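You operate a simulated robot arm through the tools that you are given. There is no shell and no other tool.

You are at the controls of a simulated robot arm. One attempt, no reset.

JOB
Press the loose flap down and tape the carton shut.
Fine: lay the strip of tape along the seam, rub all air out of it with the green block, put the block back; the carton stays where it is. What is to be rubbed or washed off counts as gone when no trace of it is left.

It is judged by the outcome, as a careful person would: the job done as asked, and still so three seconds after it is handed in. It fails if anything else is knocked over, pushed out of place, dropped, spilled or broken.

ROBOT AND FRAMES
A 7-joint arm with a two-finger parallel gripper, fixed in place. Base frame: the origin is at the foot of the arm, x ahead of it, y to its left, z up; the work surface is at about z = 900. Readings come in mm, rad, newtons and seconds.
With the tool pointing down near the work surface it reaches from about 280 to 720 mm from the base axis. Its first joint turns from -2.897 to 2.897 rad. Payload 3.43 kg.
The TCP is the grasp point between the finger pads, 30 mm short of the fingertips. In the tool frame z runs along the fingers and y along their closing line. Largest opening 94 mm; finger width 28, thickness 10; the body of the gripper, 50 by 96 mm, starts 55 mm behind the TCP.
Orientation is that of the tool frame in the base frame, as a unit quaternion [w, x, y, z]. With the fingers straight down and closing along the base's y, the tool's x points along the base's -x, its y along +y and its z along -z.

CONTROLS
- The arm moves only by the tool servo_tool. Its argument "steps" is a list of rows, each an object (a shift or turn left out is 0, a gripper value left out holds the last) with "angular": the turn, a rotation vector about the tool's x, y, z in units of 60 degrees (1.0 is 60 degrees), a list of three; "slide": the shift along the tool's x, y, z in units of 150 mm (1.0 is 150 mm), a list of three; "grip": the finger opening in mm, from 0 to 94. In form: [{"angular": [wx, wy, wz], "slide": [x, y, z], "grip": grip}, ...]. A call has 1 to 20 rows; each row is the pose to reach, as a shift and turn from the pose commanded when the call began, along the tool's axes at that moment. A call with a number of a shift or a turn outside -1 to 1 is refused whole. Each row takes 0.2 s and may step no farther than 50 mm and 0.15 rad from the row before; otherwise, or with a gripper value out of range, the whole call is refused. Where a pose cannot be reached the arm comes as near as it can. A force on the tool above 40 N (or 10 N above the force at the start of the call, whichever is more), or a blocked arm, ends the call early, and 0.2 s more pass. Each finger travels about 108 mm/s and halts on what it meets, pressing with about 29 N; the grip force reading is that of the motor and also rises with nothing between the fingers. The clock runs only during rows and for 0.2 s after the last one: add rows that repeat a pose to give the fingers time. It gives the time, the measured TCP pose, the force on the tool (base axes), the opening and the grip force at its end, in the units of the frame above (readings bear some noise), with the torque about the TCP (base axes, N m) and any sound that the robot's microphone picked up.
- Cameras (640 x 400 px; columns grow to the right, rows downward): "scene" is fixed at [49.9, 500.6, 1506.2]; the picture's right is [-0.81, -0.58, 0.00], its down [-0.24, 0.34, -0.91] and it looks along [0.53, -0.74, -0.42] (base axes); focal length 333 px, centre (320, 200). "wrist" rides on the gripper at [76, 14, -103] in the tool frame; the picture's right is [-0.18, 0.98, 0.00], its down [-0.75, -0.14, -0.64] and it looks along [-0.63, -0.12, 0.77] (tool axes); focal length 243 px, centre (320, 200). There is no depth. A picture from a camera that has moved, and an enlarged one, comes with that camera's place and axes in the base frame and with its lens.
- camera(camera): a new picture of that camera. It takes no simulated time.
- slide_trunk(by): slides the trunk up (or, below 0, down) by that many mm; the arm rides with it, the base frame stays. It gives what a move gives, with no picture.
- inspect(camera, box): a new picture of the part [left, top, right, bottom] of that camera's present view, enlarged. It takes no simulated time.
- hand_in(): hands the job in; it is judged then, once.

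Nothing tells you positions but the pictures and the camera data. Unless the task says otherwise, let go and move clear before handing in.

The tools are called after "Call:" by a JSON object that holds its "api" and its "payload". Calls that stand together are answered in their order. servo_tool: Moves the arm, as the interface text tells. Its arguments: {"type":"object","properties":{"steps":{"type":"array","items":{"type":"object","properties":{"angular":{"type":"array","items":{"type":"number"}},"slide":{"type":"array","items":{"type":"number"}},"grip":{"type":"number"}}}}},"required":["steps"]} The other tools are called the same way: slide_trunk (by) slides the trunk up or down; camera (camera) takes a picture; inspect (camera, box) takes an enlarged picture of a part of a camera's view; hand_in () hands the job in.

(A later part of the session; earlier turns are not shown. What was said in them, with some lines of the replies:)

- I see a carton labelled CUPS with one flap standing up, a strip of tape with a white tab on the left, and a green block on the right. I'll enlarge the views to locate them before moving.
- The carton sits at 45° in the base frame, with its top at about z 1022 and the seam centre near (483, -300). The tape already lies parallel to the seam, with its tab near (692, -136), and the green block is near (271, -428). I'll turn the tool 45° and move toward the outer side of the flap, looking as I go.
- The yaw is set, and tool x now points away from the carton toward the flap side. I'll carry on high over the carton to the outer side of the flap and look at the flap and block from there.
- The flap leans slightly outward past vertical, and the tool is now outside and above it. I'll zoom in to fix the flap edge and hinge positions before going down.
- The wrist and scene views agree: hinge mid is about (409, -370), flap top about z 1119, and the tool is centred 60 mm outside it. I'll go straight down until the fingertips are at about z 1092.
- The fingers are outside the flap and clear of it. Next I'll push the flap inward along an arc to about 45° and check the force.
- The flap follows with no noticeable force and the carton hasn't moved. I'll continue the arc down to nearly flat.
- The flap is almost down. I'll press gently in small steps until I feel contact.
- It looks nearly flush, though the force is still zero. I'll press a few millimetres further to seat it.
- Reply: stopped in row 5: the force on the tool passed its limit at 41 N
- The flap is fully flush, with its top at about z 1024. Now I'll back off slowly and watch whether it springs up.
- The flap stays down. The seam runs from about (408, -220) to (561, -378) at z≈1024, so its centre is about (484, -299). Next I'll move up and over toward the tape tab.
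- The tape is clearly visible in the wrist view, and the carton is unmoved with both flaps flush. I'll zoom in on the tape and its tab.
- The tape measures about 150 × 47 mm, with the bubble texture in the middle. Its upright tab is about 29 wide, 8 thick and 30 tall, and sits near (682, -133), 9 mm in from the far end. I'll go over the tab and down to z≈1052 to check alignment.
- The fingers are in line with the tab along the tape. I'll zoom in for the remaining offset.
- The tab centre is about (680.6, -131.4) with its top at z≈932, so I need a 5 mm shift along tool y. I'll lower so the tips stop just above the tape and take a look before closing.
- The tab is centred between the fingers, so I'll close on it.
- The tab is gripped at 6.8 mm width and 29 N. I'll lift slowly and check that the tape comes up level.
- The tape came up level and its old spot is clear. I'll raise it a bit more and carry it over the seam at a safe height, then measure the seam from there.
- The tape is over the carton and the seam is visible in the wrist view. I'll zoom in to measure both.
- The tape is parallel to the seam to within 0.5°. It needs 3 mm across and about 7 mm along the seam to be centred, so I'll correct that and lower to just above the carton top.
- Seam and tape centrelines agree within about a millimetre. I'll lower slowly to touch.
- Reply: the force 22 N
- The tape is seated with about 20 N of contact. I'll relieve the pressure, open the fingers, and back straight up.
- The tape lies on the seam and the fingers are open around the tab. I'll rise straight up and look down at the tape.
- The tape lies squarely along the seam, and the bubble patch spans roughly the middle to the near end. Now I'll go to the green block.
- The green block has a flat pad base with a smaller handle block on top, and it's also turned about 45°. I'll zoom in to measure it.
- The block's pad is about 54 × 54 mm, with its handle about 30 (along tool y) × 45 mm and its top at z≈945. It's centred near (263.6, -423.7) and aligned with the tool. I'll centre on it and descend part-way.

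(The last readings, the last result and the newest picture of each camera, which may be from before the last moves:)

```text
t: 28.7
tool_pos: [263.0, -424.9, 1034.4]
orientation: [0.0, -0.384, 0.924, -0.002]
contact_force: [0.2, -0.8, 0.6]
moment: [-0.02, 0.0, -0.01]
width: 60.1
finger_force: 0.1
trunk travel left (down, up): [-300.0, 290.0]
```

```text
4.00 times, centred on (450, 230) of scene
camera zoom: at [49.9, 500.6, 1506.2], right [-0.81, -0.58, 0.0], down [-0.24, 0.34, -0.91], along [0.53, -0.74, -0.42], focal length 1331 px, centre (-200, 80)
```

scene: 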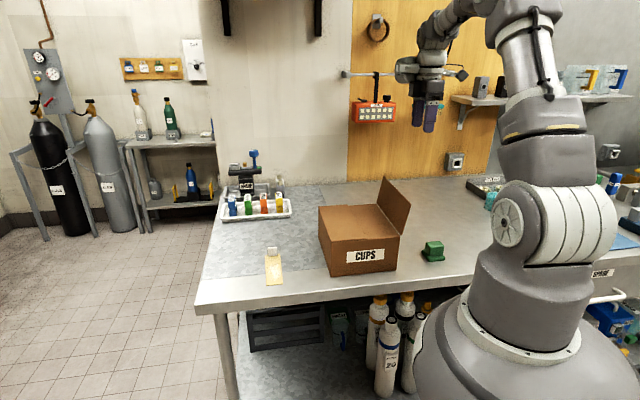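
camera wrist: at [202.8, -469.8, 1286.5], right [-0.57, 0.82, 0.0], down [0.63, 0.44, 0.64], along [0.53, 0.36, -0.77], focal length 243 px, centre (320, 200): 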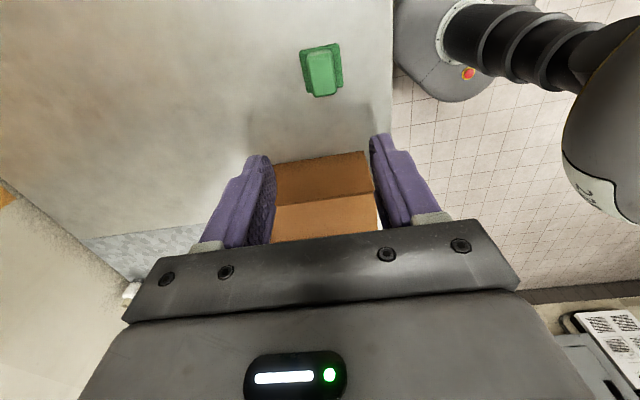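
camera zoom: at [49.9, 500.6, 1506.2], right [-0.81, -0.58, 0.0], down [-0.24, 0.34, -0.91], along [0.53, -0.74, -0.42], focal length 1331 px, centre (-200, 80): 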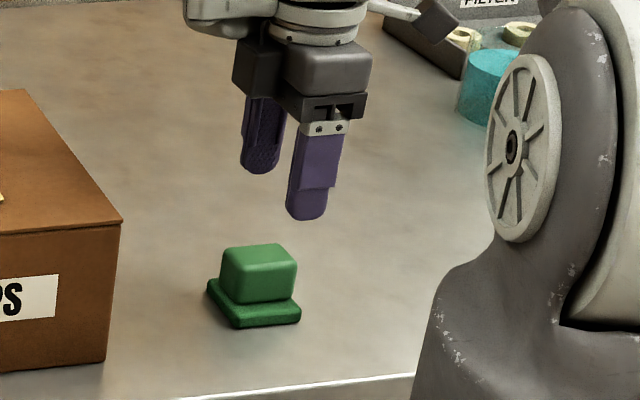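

The tool is centred over the handle to within a millimetre. I'll descend so the tips stop just above the pad plate.

Call:
{"api": "servo_tool", "payload": {"steps": [{"slide": [0, 0, 0.25]}, {"slide": [0, 0, 0.45]}, {"slide": [0, 0, 0.54]}, {"slide": [0, 0, 0.58]}, {"slide": [0, 0, 0.58]}]}}

Call:
{"api": "inspect", "payload": {"camera": "scene", "box": [400, 200, 480, 280]}}

Call:
{"api": "inspect", "payload": {"camera": "wrist", "box": [200, 20, 440, 220]}}

```text
t: 29.9
tool_pos: [263.2, -423.3, 946.6]
orientation: [0.0, -0.383, 0.924, -0.001]
contact_force: [0.1, 0.1, -0.4]
moment: [0.0, 0.0, -0.03]
width: 60.0
finger_force: 0.1
trunk travel left (down, up): [-300.0, 290.0]
```

```text
5.00 times, centred on (440, 240) of scene
camera zoom: at [49.9, 500.6, 1506.2], right [-0.81, -0.58, 0.0], down [-0.24, 0.34, -0.91], along [0.53, -0.74, -0.42], focal length 1664 px, centre (-280, 0)
```

zoom: 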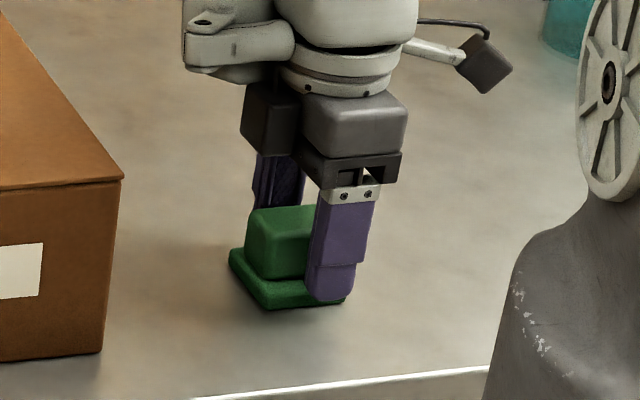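

```text
2.00 times, centred on (320, 120) of wrist
camera zoom: at [196.9, -467.7, 1049.2], right [-0.57, 0.82, 0.0], down [0.63, 0.44, 0.64], along [0.53, 0.36, -0.77], focal length 485 px, centre (320, 360)
```

zoom: 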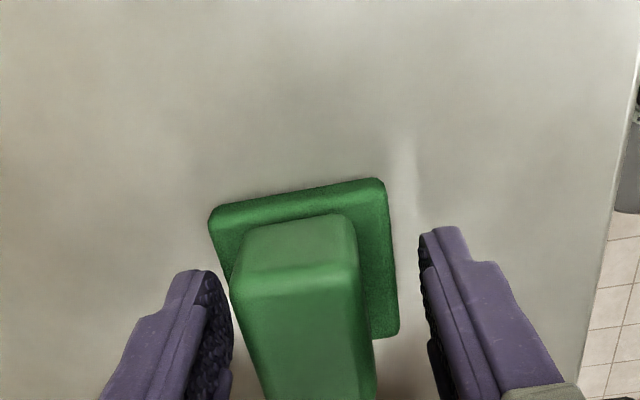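

The fingers straddle the handle with the tips just above the pad. I'll close on it here and keep this spot, (263.2, -423.3), as the place to return it.

Call:
{"api": "servo_tool", "payload": {"steps": [{"slide": [0, 0, 0], "grip": 10}, {"slide": [0, 0, 0]}, {"slide": [0, 0, 0]}, {"slide": [0, 0, 0]}]}}

Call:
{"api": "inspect", "payload": {"camera": "scene", "box": [400, 200, 480, 280]}}

Call:
{"api": "inspect", "payload": {"camera": "wrist", "box": [200, 20, 440, 220]}}

```text
t: 30.9
tool_pos: [263.0, -422.9, 947.1]
orientation: [0.001, -0.383, 0.924, -0.002]
contact_force: [-0.4, -0.7, 0.6]
moment: [0.03, -0.04, -0.02]
width: 37.8
finger_force: 29.1
trunk travel left (down, up): [-300.0, 290.0]
```

```text
5.00 times, centred on (440, 240) of scene
camera zoom: at [49.9, 500.6, 1506.2], right [-0.81, -0.58, 0.0], down [-0.24, 0.34, -0.91], along [0.53, -0.74, -0.42], focal length 1664 px, centre (-280, 0)
```

zoom: 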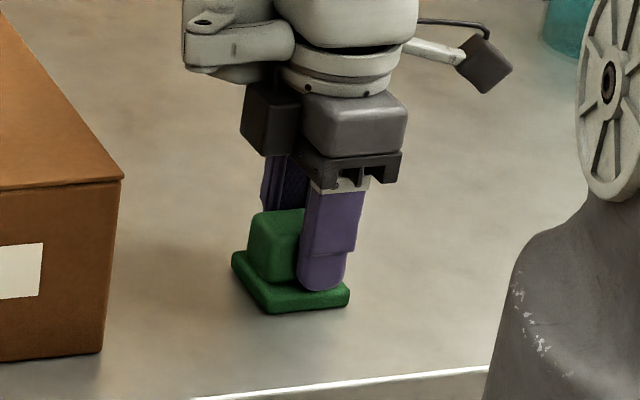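

```text
2.00 times, centred on (320, 120) of wrist
camera zoom: at [196.9, -467.7, 1049.3], right [-0.57, 0.82, 0.0], down [0.63, 0.44, 0.64], along [0.53, 0.36, -0.77], focal length 485 px, centre (320, 360)
```

zoom: 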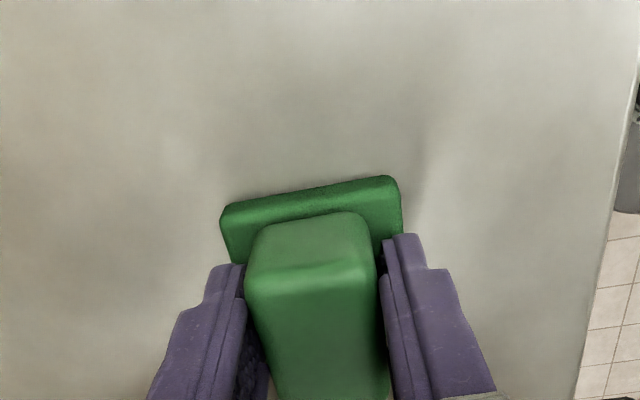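

The handle is held at 37.8 mm and 29 N. It slid about 3.5 mm along tool y to centre itself, and I'll undo that when I put it back. Lifting now.

Call:
{"api": "servo_tool", "payload": {"steps": [{"slide": [0, 0, -0.05]}, {"slide": [0, 0, -0.15]}, {"slide": [0, 0, -0.4]}, {"slide": [0, 0, -0.7]}, {"slide": [0, 0, -1]}]}}

Call:
{"api": "servo_tool", "payload": {"steps": [{"slide": [0, 0, -0.2]}, {"slide": [-0.15, -0.05, -0.36]}, {"slide": [-0.4, -0.1, -0.36]}, {"slide": [-0.65, -0.2, -0.36]}, {"slide": [-0.9, -0.3, -0.36]}]}}

Call:
{"api": "servo_tool", "payload": {"steps": [{"slide": [-0.25, -0.06, 0]}, {"slide": [-0.5, -0.1, 0]}, {"slide": [-0.705, -0.14, 0]}, {"slide": [-0.705, -0.14, 0]}]}}

Call:
{"api": "camera", "payload": {"camera": "wrist"}}

Call:
{"api": "inspect", "payload": {"camera": "scene", "box": [290, 120, 450, 270]}}

```text
t: 32.1
tool_pos: [263.1, -425.9, 1097.1]
orientation: [0.001, -0.384, 0.923, -0.002]
contact_force: [-0.4, 0.5, -0.8]
moment: [-0.01, -0.01, -0.01]
width: 37.6
finger_force: 28.9
trunk travel left (down, up): [-300.0, 290.0]
```

```text
t: 33.3
tool_pos: [391.6, -359.8, 1152.8]
orientation: [0.001, -0.382, 0.924, -0.002]
contact_force: [-0.1, -0.6, -0.6]
moment: [0.0, 0.03, 0.05]
width: 37.5
finger_force: 28.7
trunk travel left (down, up): [-300.0, 290.0]
```

```text
t: 34.3
tool_pos: [478.4, -299.4, 1149.4]
orientation: [0.001, -0.382, 0.924, -0.001]
contact_force: [-0.5, -0.1, -1.1]
moment: [0.01, -0.01, 0.05]
width: 37.4
finger_force: 28.9
trunk travel left (down, up): [-300.0, 290.0]
```

```text
taken
camera wrist: at [412.5, -342.1, 1252.3], right [-0.57, 0.82, 0.0], down [0.63, 0.43, 0.64], along [0.53, 0.36, -0.77], focal length 243 px, centre (320, 200)
```

wrist: 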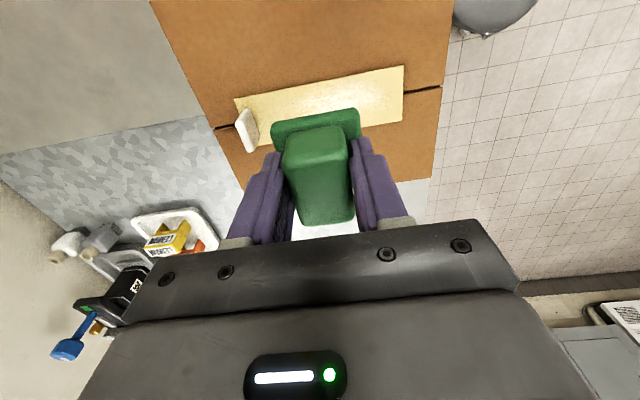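

```text
2.67 times, centred on (370, 195) of scene
camera zoom: at [49.9, 500.6, 1506.2], right [-0.81, -0.58, 0.0], down [-0.24, 0.34, -0.91], along [0.53, -0.74, -0.42], focal length 887 px, centre (187, 213)
```

zoom: 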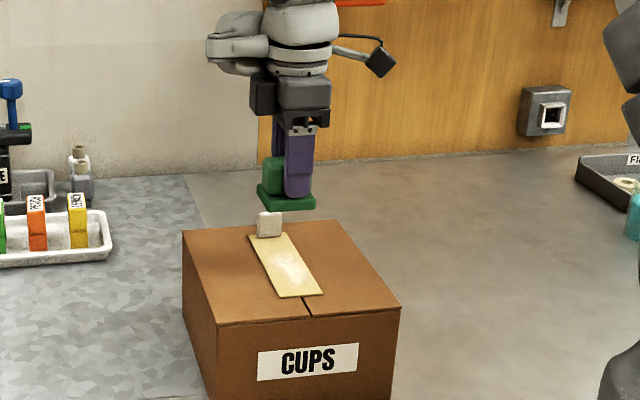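

The block hangs level over the tape centre. I'll lower it to just above the tape, clear of the tab.

Call:
{"api": "servo_tool", "payload": {"steps": [{"slide": [0, 0, 0.2]}, {"slide": [0, 0, 0.38]}, {"slide": [0, 0, 0.46]}, {"slide": [0, 0, 0.48]}, {"slide": [0, 0, 0.49]}, {"slide": [0, 0, 0.5]}, {"slide": [0, 0, 0.507]}, {"slide": [0, 0, 0.507]}]}}

Call:
{"api": "inspect", "payload": {"camera": "scene", "box": [310, 150, 420, 250]}}

Call:
{"api": "inspect", "payload": {"camera": "wrist", "box": [180, 20, 480, 220]}}

```text
t: 36.1
tool_pos: [479.2, -299.7, 1074.1]
orientation: [0.001, -0.384, 0.923, -0.002]
contact_force: [-0.2, 0.0, 0.2]
moment: [0.03, 0.01, 0.01]
width: 37.7
finger_force: 28.6
trunk travel left (down, up): [-300.0, 290.0]
```

```text
4.00 times, centred on (365, 200) of scene
camera zoom: at [49.9, 500.6, 1506.2], right [-0.81, -0.58, 0.0], down [-0.24, 0.34, -0.91], along [0.53, -0.74, -0.42], focal length 1331 px, centre (140, 200)
```

zoom: 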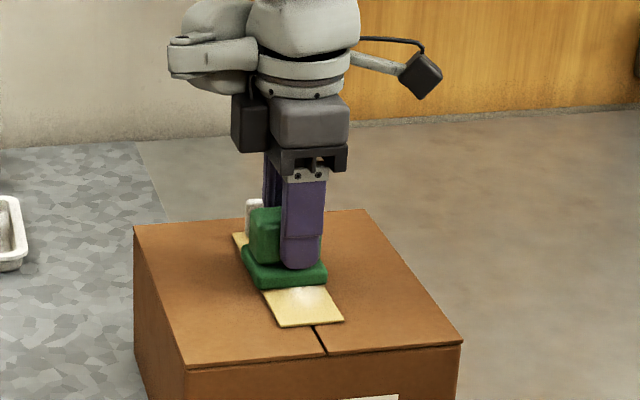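

```text
2.00 times, centred on (330, 120) of wrist
camera zoom: at [413.4, -342.9, 1177.4], right [-0.57, 0.82, 0.0], down [0.63, 0.44, 0.64], along [0.53, 0.36, -0.77], focal length 485 px, centre (300, 360)
```

zoom: 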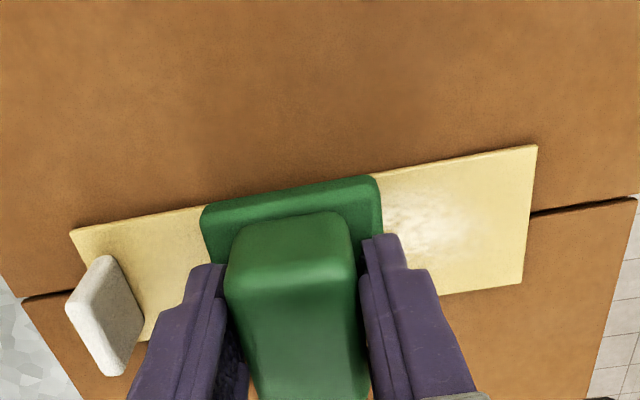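

The pad covers the tape's full width. I'll ease down in sub-millimetre steps to get light pressure.

Call:
{"api": "servo_tool", "payload": {"steps": [{"slide": [0, 0, 0.004]}, {"slide": [0, 0, 0.008]}, {"slide": [0, 0, 0.012]}, {"slide": [0, 0, 0.016]}]}}

```text
t: 37.1
tool_pos: [479.3, -301.0, 1074.7]
orientation: [0.002, -0.383, 0.924, -0.003]
contact_force: [-0.7, -0.2, 14.0]
moment: [-0.01, 0.08, 0.01]
width: 37.6
finger_force: 29.4
trunk travel left (down, up): [-300.0, 290.0]
```

About 14 N of pressure is steady. Now a first slow stroke to the near end and back toward the tab.

Call:
{"api": "servo_tool", "payload": {"steps": [{"slide": [0, 0.06, 0]}, {"slide": [0, 0.13, 0]}, {"slide": [0, 0.2, 0]}, {"slide": [0, 0.27, 0]}, {"slide": [0, 0.34, 0]}, {"slide": [0, 0.4, 0]}, {"slide": [0, 0.4, 0]}]}}

Call:
{"api": "inspect", "payload": {"camera": "scene", "box": [310, 150, 420, 250]}}

Call:
{"api": "inspect", "payload": {"camera": "wrist", "box": [180, 20, 480, 220]}}

```text
t: 38.7
tool_pos: [435.6, -257.4, 1072.1]
orientation: [0.001, -0.382, 0.924, -0.001]
contact_force: [2.9, -3.5, 20.6]
moment: [-0.03, -0.07, -0.01]
width: 37.7
finger_force: 28.8
trunk travel left (down, up): [-300.0, 290.0]
```

```text
4.00 times, centred on (365, 200) of scene
camera zoom: at [49.9, 500.6, 1506.2], right [-0.81, -0.58, 0.0], down [-0.24, 0.34, -0.91], along [0.53, -0.74, -0.42], focal length 1331 px, centre (140, 200)
```

zoom: 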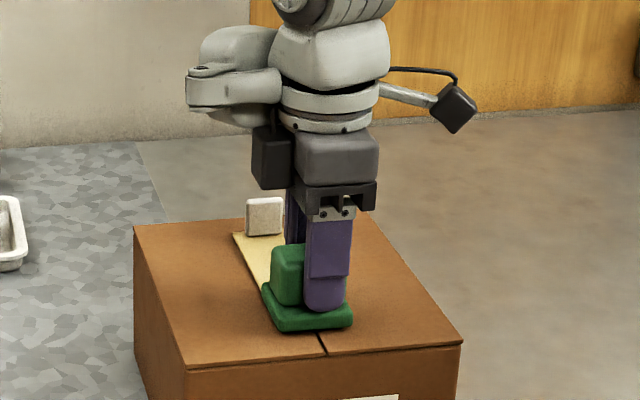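

```text
2.00 times, centred on (330, 120) of wrist
camera zoom: at [370.0, -300.5, 1175.4], right [-0.57, 0.82, 0.0], down [0.63, 0.43, 0.64], along [0.53, 0.36, -0.77], focal length 485 px, centre (300, 360)
```

zoom: 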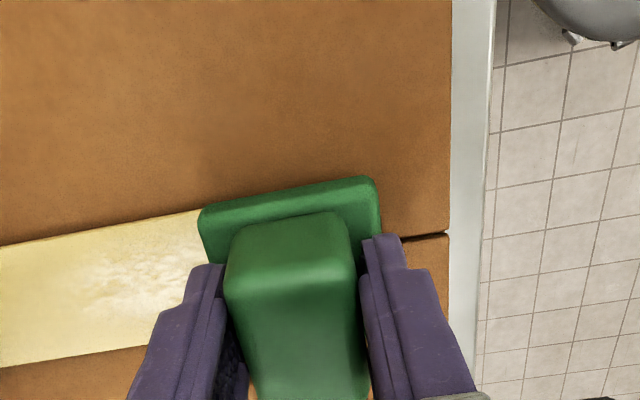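

The carton hasn't moved and friction is mild. I'll make a full return stroke toward the tab and back again.

Call:
{"api": "servo_tool", "payload": {"steps": [{"slide": [0, -0.06, 0]}, {"slide": [0, -0.12, 0]}, {"slide": [0, -0.18, 0]}, {"slide": [0, -0.24, 0]}, {"slide": [0, -0.3, 0]}, {"slide": [0, -0.36, 0]}, {"slide": [0, -0.42, 0]}, {"slide": [0, -0.48, 0]}, {"slide": [0, -0.54, 0]}, {"slide": [0, -0.48, 0]}, {"slide": [0, -0.42, 0]}, {"slide": [0, -0.36, 0]}, {"slide": [0, -0.3, 0]}, {"slide": [0, -0.24, 0]}, {"slide": [0, -0.18, 0]}, {"slide": [0, -0.12, 0]}, {"slide": [0, -0.06, 0]}, {"slide": [0, 0, 0]}]}}

Call:
{"api": "inspect", "payload": {"camera": "wrist", "box": [120, 20, 420, 220]}}

```text
t: 42.5
tool_pos: [436.9, -257.7, 1073.3]
orientation: [0.0, -0.383, 0.924, -0.002]
contact_force: [3.1, -1.8, 12.8]
moment: [-0.12, -0.15, -0.04]
width: 37.9
finger_force: 28.9
trunk travel left (down, up): [-300.0, 290.0]
```

```text
2.00 times, centred on (270, 120) of wrist
camera zoom: at [370.3, -301.2, 1174.9], right [-0.57, 0.82, 0.0], down [0.63, 0.44, 0.64], along [0.53, 0.36, -0.77], focal length 485 px, centre (420, 360)
```

zoom: 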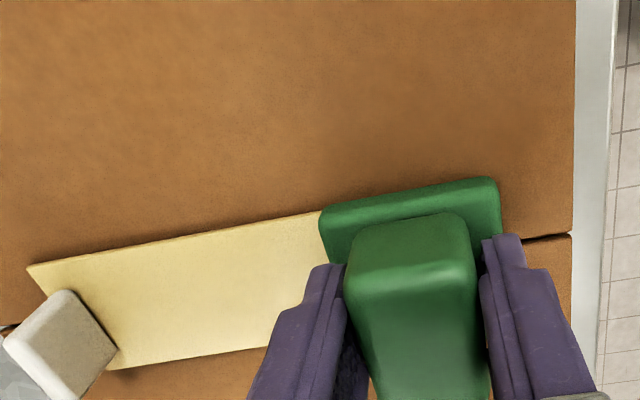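

The visible part of the tape is now clear. I'll do one more full back-and-forth for thoroughness, then lift and inspect the whole strip.

Call:
{"api": "servo_tool", "payload": {"steps": [{"slide": [0, -0.06, 0.002]}, {"slide": [0, -0.12, 0.002]}, {"slide": [0, -0.18, 0.002]}, {"slide": [0, -0.24, 0.002]}, {"slide": [0, -0.3, 0.002]}, {"slide": [0, -0.36, 0.002]}, {"slide": [0, -0.42, 0.002]}, {"slide": [0, -0.48, 0.002]}, {"slide": [0, -0.54, 0.002]}, {"slide": [0, -0.48, 0.002]}, {"slide": [0, -0.42, 0.002]}, {"slide": [0, -0.36, 0.002]}, {"slide": [0, -0.3, 0.002]}, {"slide": [0, -0.24, 0.002]}, {"slide": [0, -0.18, 0.002]}, {"slide": [0, -0.12, 0.002]}, {"slide": [0, -0.06, 0.002]}, {"slide": [0, 0, 0.002]}]}}

Call:
{"api": "servo_tool", "payload": {"steps": [{"slide": [0, 0, -0.02]}, {"slide": [0, 0, -0.1]}, {"slide": [0, 0, -0.3]}, {"slide": [0, 0, -0.55]}]}}

Call:
{"api": "camera", "payload": {"camera": "wrist"}}

Call:
{"api": "inspect", "payload": {"camera": "scene", "box": [320, 180, 410, 250]}}

```text
t: 46.3
tool_pos: [434.8, -256.2, 1072.5]
orientation: [0.0, -0.384, 0.923, -0.002]
contact_force: [4.0, -3.9, 20.1]
moment: [-0.1, -0.13, -0.02]
width: 37.5
finger_force: 29.1
trunk travel left (down, up): [-300.0, 290.0]
```

```text
t: 47.3
tool_pos: [436.9, -256.7, 1153.7]
orientation: [0.0, -0.383, 0.924, -0.001]
contact_force: [-0.2, 0.3, -0.5]
moment: [-0.05, -0.02, 0.01]
width: 37.5
finger_force: 29.3
trunk travel left (down, up): [-300.0, 290.0]
```

```text
taken
camera wrist: at [370.3, -301.0, 1256.7], right [-0.57, 0.82, 0.0], down [0.63, 0.44, 0.64], along [0.53, 0.36, -0.77], focal length 243 px, centre (320, 200)
```

wrist: 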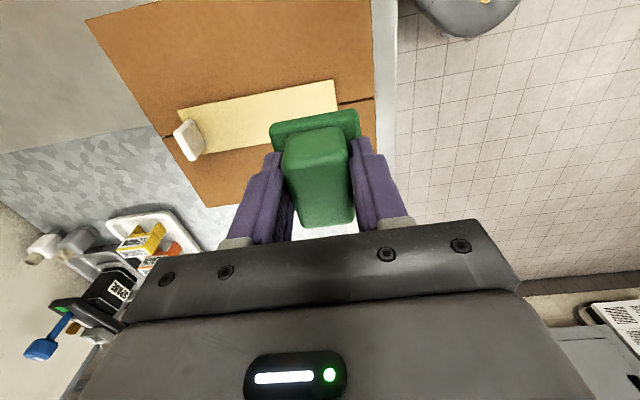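

```text
5.71 times, centred on (365, 215) of scene
camera zoom: at [49.9, 500.6, 1506.2], right [-0.81, -0.58, 0.0], down [-0.24, 0.34, -0.91], along [0.53, -0.74, -0.42], focal length 1902 px, centre (63, 114)
```

zoom: 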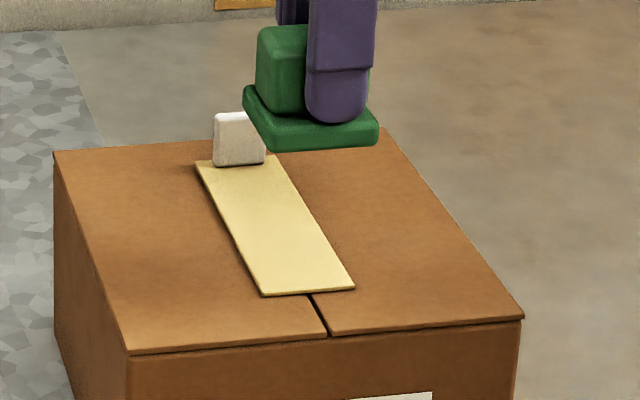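

The tape looks clear of bubbles in both views, and the carton is in place. I'll carry the block back toward its spot and inspect the strip unobstructed on the way.

Call:
{"api": "servo_tool", "payload": {"steps": [{"slide": [0.25, 0, 0]}, {"slide": [0.5, 0, 0]}, {"slide": [0.75, 0, 0]}, {"slide": [0.9, 0, 0]}]}}

Call:
{"api": "servo_tool", "payload": {"steps": [{"slide": [0.25, 0, 0]}, {"slide": [0.5, 0.005, 0]}, {"slide": [0.705, 0.013, 0]}, {"slide": [0.705, 0.013, 0]}]}}

Call:
{"api": "camera", "payload": {"camera": "wrist"}}

Call:
{"api": "inspect", "payload": {"camera": "scene", "box": [330, 180, 400, 240]}}

```text
t: 48.3
tool_pos: [340.3, -354.2, 1151.7]
orientation: [0.001, -0.384, 0.924, -0.001]
contact_force: [0.5, -0.2, 0.1]
moment: [0.0, 0.0, -0.02]
width: 37.7
finger_force: 29.1
trunk travel left (down, up): [-300.0, 290.0]
```

```text
t: 49.3
tool_pos: [267.0, -426.6, 1152.2]
orientation: [0.001, -0.384, 0.923, -0.002]
contact_force: [-0.4, -0.4, -0.5]
moment: [-0.01, -0.01, 0.02]
width: 37.5
finger_force: 29.1
trunk travel left (down, up): [-300.0, 290.0]
```

```text
taken
camera wrist: at [200.4, -470.1, 1255.6], right [-0.57, 0.82, 0.0], down [0.63, 0.44, 0.64], along [0.53, 0.36, -0.77], focal length 243 px, centre (320, 200)
```

wrist: 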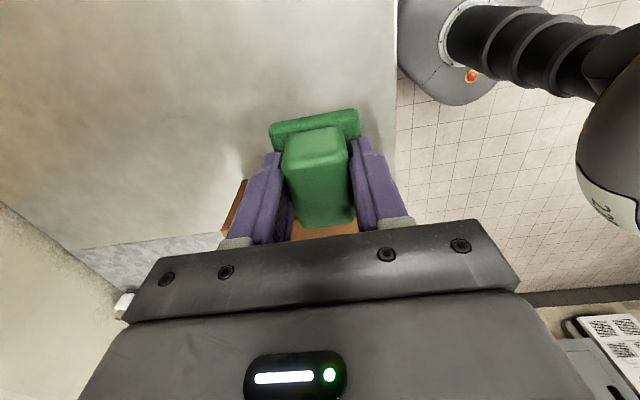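

```text
6.67 times, centred on (365, 210) of scene
camera zoom: at [49.9, 500.6, 1506.2], right [-0.81, -0.58, 0.0], down [-0.24, 0.34, -0.91], along [0.53, -0.74, -0.42], focal length 2219 px, centre (20, 133)
```

zoom: 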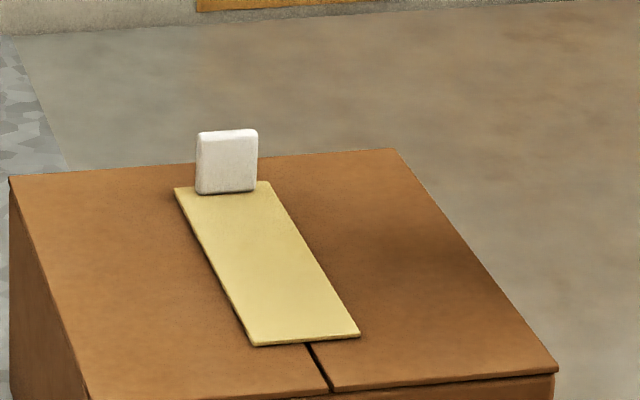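

The strip is smooth with no bubbles left. I'll lower the block to just above the table at its original spot and compare it with the first pictures.

Call:
{"api": "servo_tool", "payload": {"steps": [{"slide": [0, 0, 0.25]}, {"slide": [0, 0, 0.5]}, {"slide": [0, 0, 0.75]}, {"slide": [0, 0, 1.0]}, {"slide": [0, 0, 1.0]}]}}

Call:
{"api": "servo_tool", "payload": {"steps": [{"slide": [0, 0, 0.15]}, {"slide": [0, 0, 0.28]}, {"slide": [0, 0, 0.33]}, {"slide": [0, 0, 0.33]}]}}

Call:
{"api": "inspect", "payload": {"camera": "scene", "box": [400, 210, 480, 280]}}

```text
t: 50.5
tool_pos: [266.6, -427.4, 1003.6]
orientation: [0.001, -0.384, 0.924, -0.002]
contact_force: [-0.3, 0.3, -1.5]
moment: [0.0, -0.04, 0.01]
width: 37.7
finger_force: 28.8
trunk travel left (down, up): [-300.0, 290.0]
```

```text
t: 51.5
tool_pos: [266.7, -427.9, 954.0]
orientation: [0.001, -0.383, 0.924, -0.002]
contact_force: [0.1, -0.4, -0.4]
moment: [0.02, -0.03, 0.04]
width: 37.7
finger_force: 29.1
trunk travel left (down, up): [-300.0, 290.0]
```

```text
5.71 times, centred on (440, 245) of scene
camera zoom: at [49.9, 500.6, 1506.2], right [-0.81, -0.58, 0.0], down [-0.24, 0.34, -0.91], along [0.53, -0.74, -0.42], focal length 1902 px, centre (-366, -57)
```

zoom: 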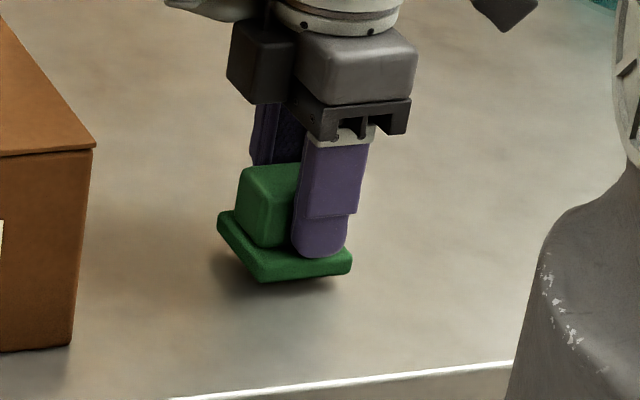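

The columns match the original picture (pad edges at 215 and 351 px). I'll lower the last few millimetres gently.

Call:
{"api": "servo_tool", "payload": {"steps": [{"slide": [0, 0, 0.02]}, {"slide": [0, 0, 0.035]}, {"slide": [0, 0, 0.042]}, {"slide": [0, 0, 0.048]}, {"slide": [0, 0, 0.048]}]}}

Call:
{"api": "inspect", "payload": {"camera": "scene", "box": [400, 210, 480, 280]}}

```text
t: 52.7
tool_pos: [266.7, -427.3, 948.7]
orientation: [0.0, -0.383, 0.924, -0.002]
contact_force: [-0.1, -0.4, -1.5]
moment: [0.03, -0.02, 0.01]
width: 37.6
finger_force: 28.8
trunk travel left (down, up): [-300.0, 290.0]
```

```text
5.71 times, centred on (440, 245) of scene
camera zoom: at [49.9, 500.6, 1506.2], right [-0.81, -0.58, 0.0], down [-0.24, 0.34, -0.91], along [0.53, -0.74, -0.42], focal length 1902 px, centre (-366, -57)
```

zoom: 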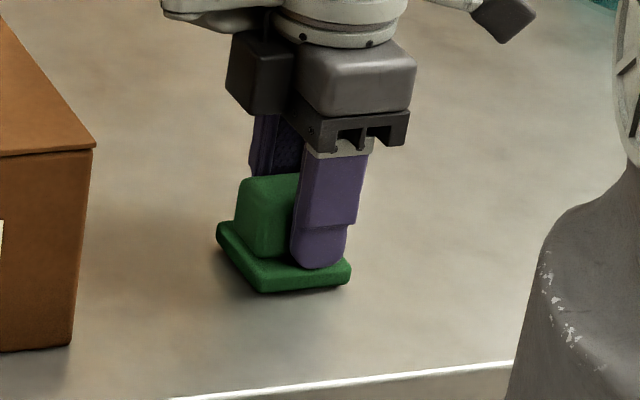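

It's still a couple of millimetres above the table with no contact force. I'll continue in small steps until I feel it touch.

Call:
{"api": "servo_tool", "payload": {"steps": [{"slide": [0, 0, 0.006]}, {"slide": [0, 0, 0.012]}, {"slide": [0, 0, 0.018]}, {"slide": [0, 0, 0.018]}]}}

Call:
{"api": "inspect", "payload": {"camera": "scene", "box": [400, 210, 480, 280]}}

```text
t: 53.7
tool_pos: [265.7, -427.6, 946.6]
orientation: [0.001, -0.383, 0.924, -0.002]
contact_force: [0.8, -0.2, 2.5]
moment: [0.08, 0.09, 0.02]
width: 37.5
finger_force: 29.4
trunk travel left (down, up): [-300.0, 290.0]
```

```text
5.71 times, centred on (440, 245) of scene
camera zoom: at [49.9, 500.6, 1506.2], right [-0.81, -0.58, 0.0], down [-0.24, 0.34, -0.91], along [0.53, -0.74, -0.42], focal length 1902 px, centre (-366, -57)
```

zoom: 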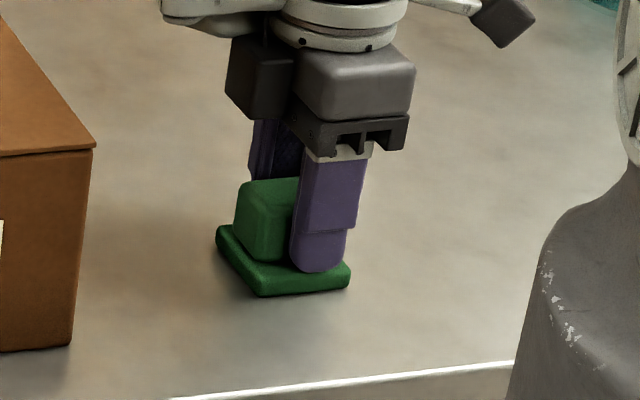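

The block is touching the table and matches the original picture within a pixel or two. I'll open the fingers evenly and back straight up.

Call:
{"api": "servo_tool", "payload": {"steps": [{"slide": [0, 0, 0], "grip": 48}, {"slide": [0, 0, 0], "grip": 62}, {"slide": [0, 0, 0]}, {"slide": [0, 0, -0.1]}, {"slide": [0, 0, -0.35]}, {"slide": [0, 0, -0.65]}, {"slide": [0, 0, -0.97]}]}}

Call:
{"api": "inspect", "payload": {"camera": "scene", "box": [400, 210, 480, 280]}}

Call:
{"api": "camera", "payload": {"camera": "scene"}}

Call:
{"api": "camera", "payload": {"camera": "wrist"}}

```text
t: 55.3
tool_pos: [266.5, -426.9, 1093.2]
orientation: [0.0, -0.384, 0.924, -0.001]
contact_force: [0.6, 0.6, 0.5]
moment: [-0.03, -0.02, 0.0]
width: 61.8
finger_force: 0.1
trunk travel left (down, up): [-300.0, 290.0]
```

```text
5.71 times, centred on (440, 245) of scene
camera zoom: at [49.9, 500.6, 1506.2], right [-0.81, -0.58, 0.0], down [-0.24, 0.34, -0.91], along [0.53, -0.74, -0.42], focal length 1902 px, centre (-366, -57)
```

zoom: 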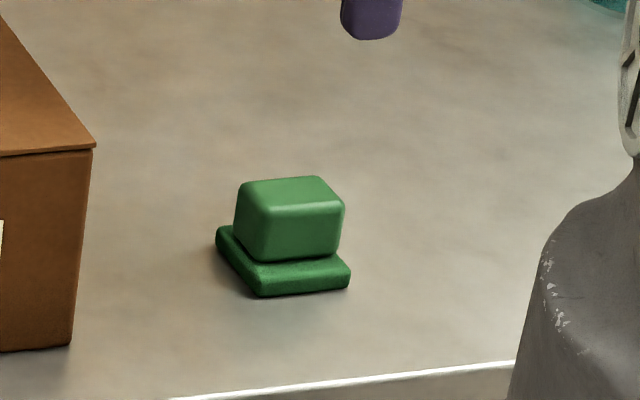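

```text
taken
```

scene: 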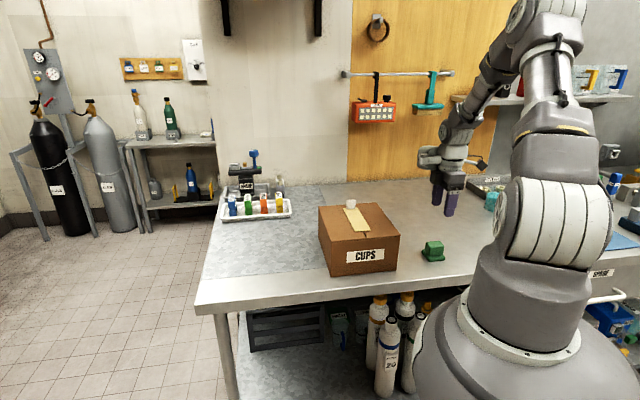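

```text
taken
camera wrist: at [200.5, -469.4, 1195.3], right [-0.57, 0.82, 0.0], down [0.63, 0.44, 0.64], along [0.53, 0.36, -0.77], focal length 243 px, centre (320, 200)
```

wrist: 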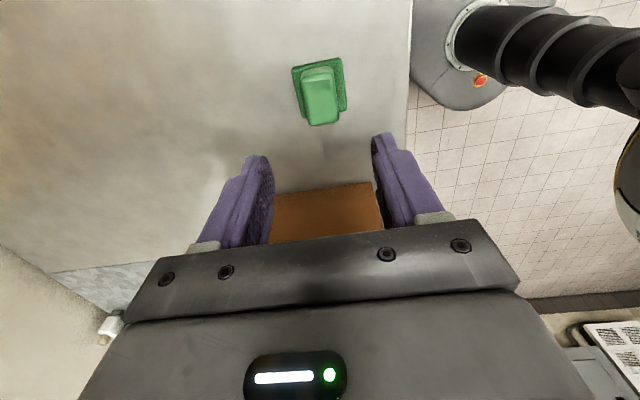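

The block sits exactly where it was. Before handing in I'll fly over the carton for a close look at the whole strip, in case any trace of air remains.

Call:
{"api": "servo_tool", "payload": {"steps": [{"slide": [0, 0, -0.3]}, {"slide": [-0.2, 0, -0.5]}, {"slide": [-0.45, -0.1, -0.5]}, {"slide": [-0.7, -0.2, -0.5]}, {"slide": [-0.95, -0.3, -0.5]}]}}

Call:
{"api": "servo_tool", "payload": {"steps": [{"slide": [-0.25, 0, 0]}, {"slide": [-0.5, 0, 0]}, {"slide": [-0.5, 0, 0]}]}}

Call:
{"api": "camera", "payload": {"camera": "wrist"}}

Call:
{"api": "inspect", "payload": {"camera": "wrist", "box": [200, 40, 440, 190]}}

```text
t: 56.5
tool_pos: [399.5, -357.1, 1164.6]
orientation: [0.001, -0.383, 0.924, -0.001]
contact_force: [-0.2, -0.5, 1.2]
moment: [-0.01, 0.04, 0.02]
width: 61.7
finger_force: 0.0
trunk travel left (down, up): [-300.0, 290.0]
```

```text
t: 57.3
tool_pos: [450.2, -306.2, 1164.8]
orientation: [0.0, -0.383, 0.924, -0.001]
contact_force: [0.0, 0.4, 0.3]
moment: [0.03, -0.01, -0.01]
width: 62.0
finger_force: 0.1
trunk travel left (down, up): [-300.0, 290.0]
```

```text
taken
camera wrist: at [383.9, -350.0, 1267.0], right [-0.57, 0.82, 0.0], down [0.63, 0.43, 0.64], along [0.53, 0.36, -0.77], focal length 243 px, centre (320, 200)
```

wrist: 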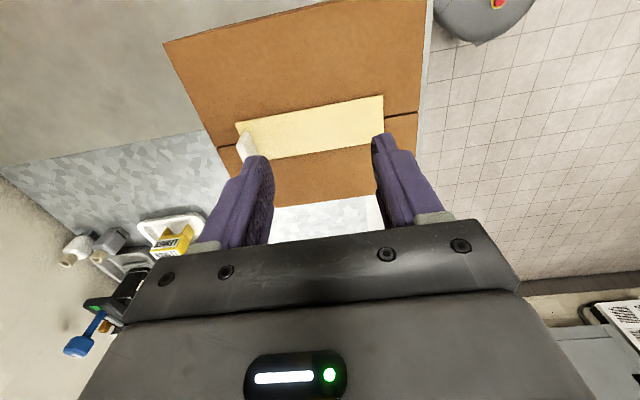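

```text
2.67 times, centred on (320, 115) of wrist
camera zoom: at [383.9, -350.0, 1267.0], right [-0.57, 0.82, 0.0], down [0.63, 0.43, 0.64], along [0.53, 0.36, -0.77], focal length 647 px, centre (320, 427)
```

zoom: 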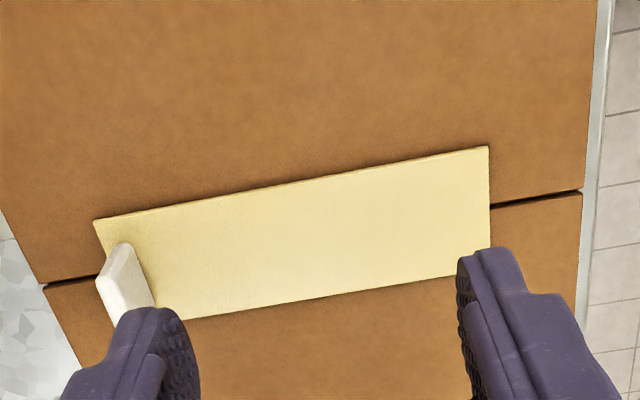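

The strip is uniformly smooth, centred over the seam, with both flaps flush. I'll rise clear and check the carton against the earlier view.

Call:
{"api": "servo_tool", "payload": {"steps": [{"slide": [0, 0, -0.3]}, {"slide": [0, 0, -0.6]}, {"slide": [0, 0, -0.9]}, {"slide": [0, 0, -0.9]}]}}

Call:
{"api": "inspect", "payload": {"camera": "scene", "box": [300, 160, 460, 290]}}

Call:
{"api": "inspect", "payload": {"camera": "scene", "box": [310, 170, 420, 250]}}

```text
t: 58.3
tool_pos: [449.0, -304.7, 1301.7]
orientation: [0.0, -0.384, 0.924, -0.001]
contact_force: [0.4, 0.2, 0.9]
moment: [0.03, -0.01, 0.03]
width: 61.8
finger_force: 0.0
trunk travel left (down, up): [-300.0, 290.0]
```

```text
3.08 times, centred on (380, 225) of scene
camera zoom: at [49.9, 500.6, 1506.2], right [-0.81, -0.58, 0.0], down [-0.24, 0.34, -0.91], along [0.53, -0.74, -0.42], focal length 1024 px, centre (135, 123)
```

zoom: 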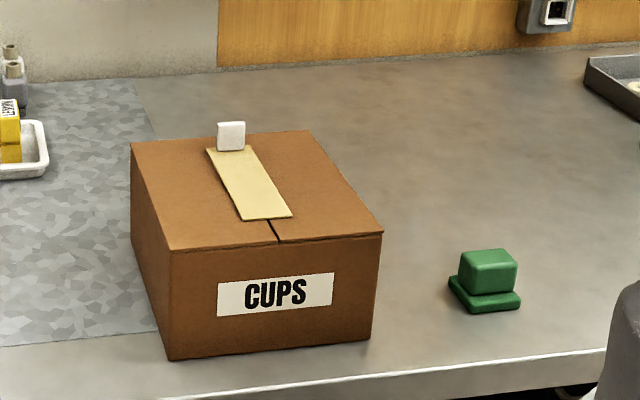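

```text
5.00 times, centred on (365, 210) of scene
camera zoom: at [49.9, 500.6, 1506.2], right [-0.81, -0.58, 0.0], down [-0.24, 0.34, -0.91], along [0.53, -0.74, -0.42], focal length 1664 px, centre (95, 150)
```

zoom: 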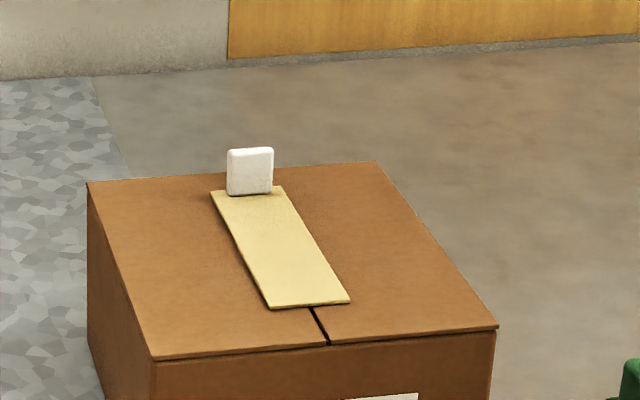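

The carton and the block match the first pictures, the flap is shut, and the tape lies smooth along the seam. The gripper is empty and well clear, so I'm handing the job in.

Call:
{"api": "hand_in", "payload": {}}

```text
The job is handed in.
```

The carton is taped shut and I've handed the job in; no verdict came back.

- **Flap:** I pressed it down flush with the other one, and it stayed down when I let go.
- **Tape:** The strip lies along the seam, centred over it to within about a millimetre, with its white tab at the far end.
- **Air:** After several strokes with the green block, close-up views from both cameras show no bubbles left in the strip.
- **Green block:** It is back in its original spot, within a pixel or two of the first picture.
- **Carton:** It looks unmoved compared with the first picture. I saw nothing else disturbed.

The gripper was empty and well clear above the carton when I handed in.
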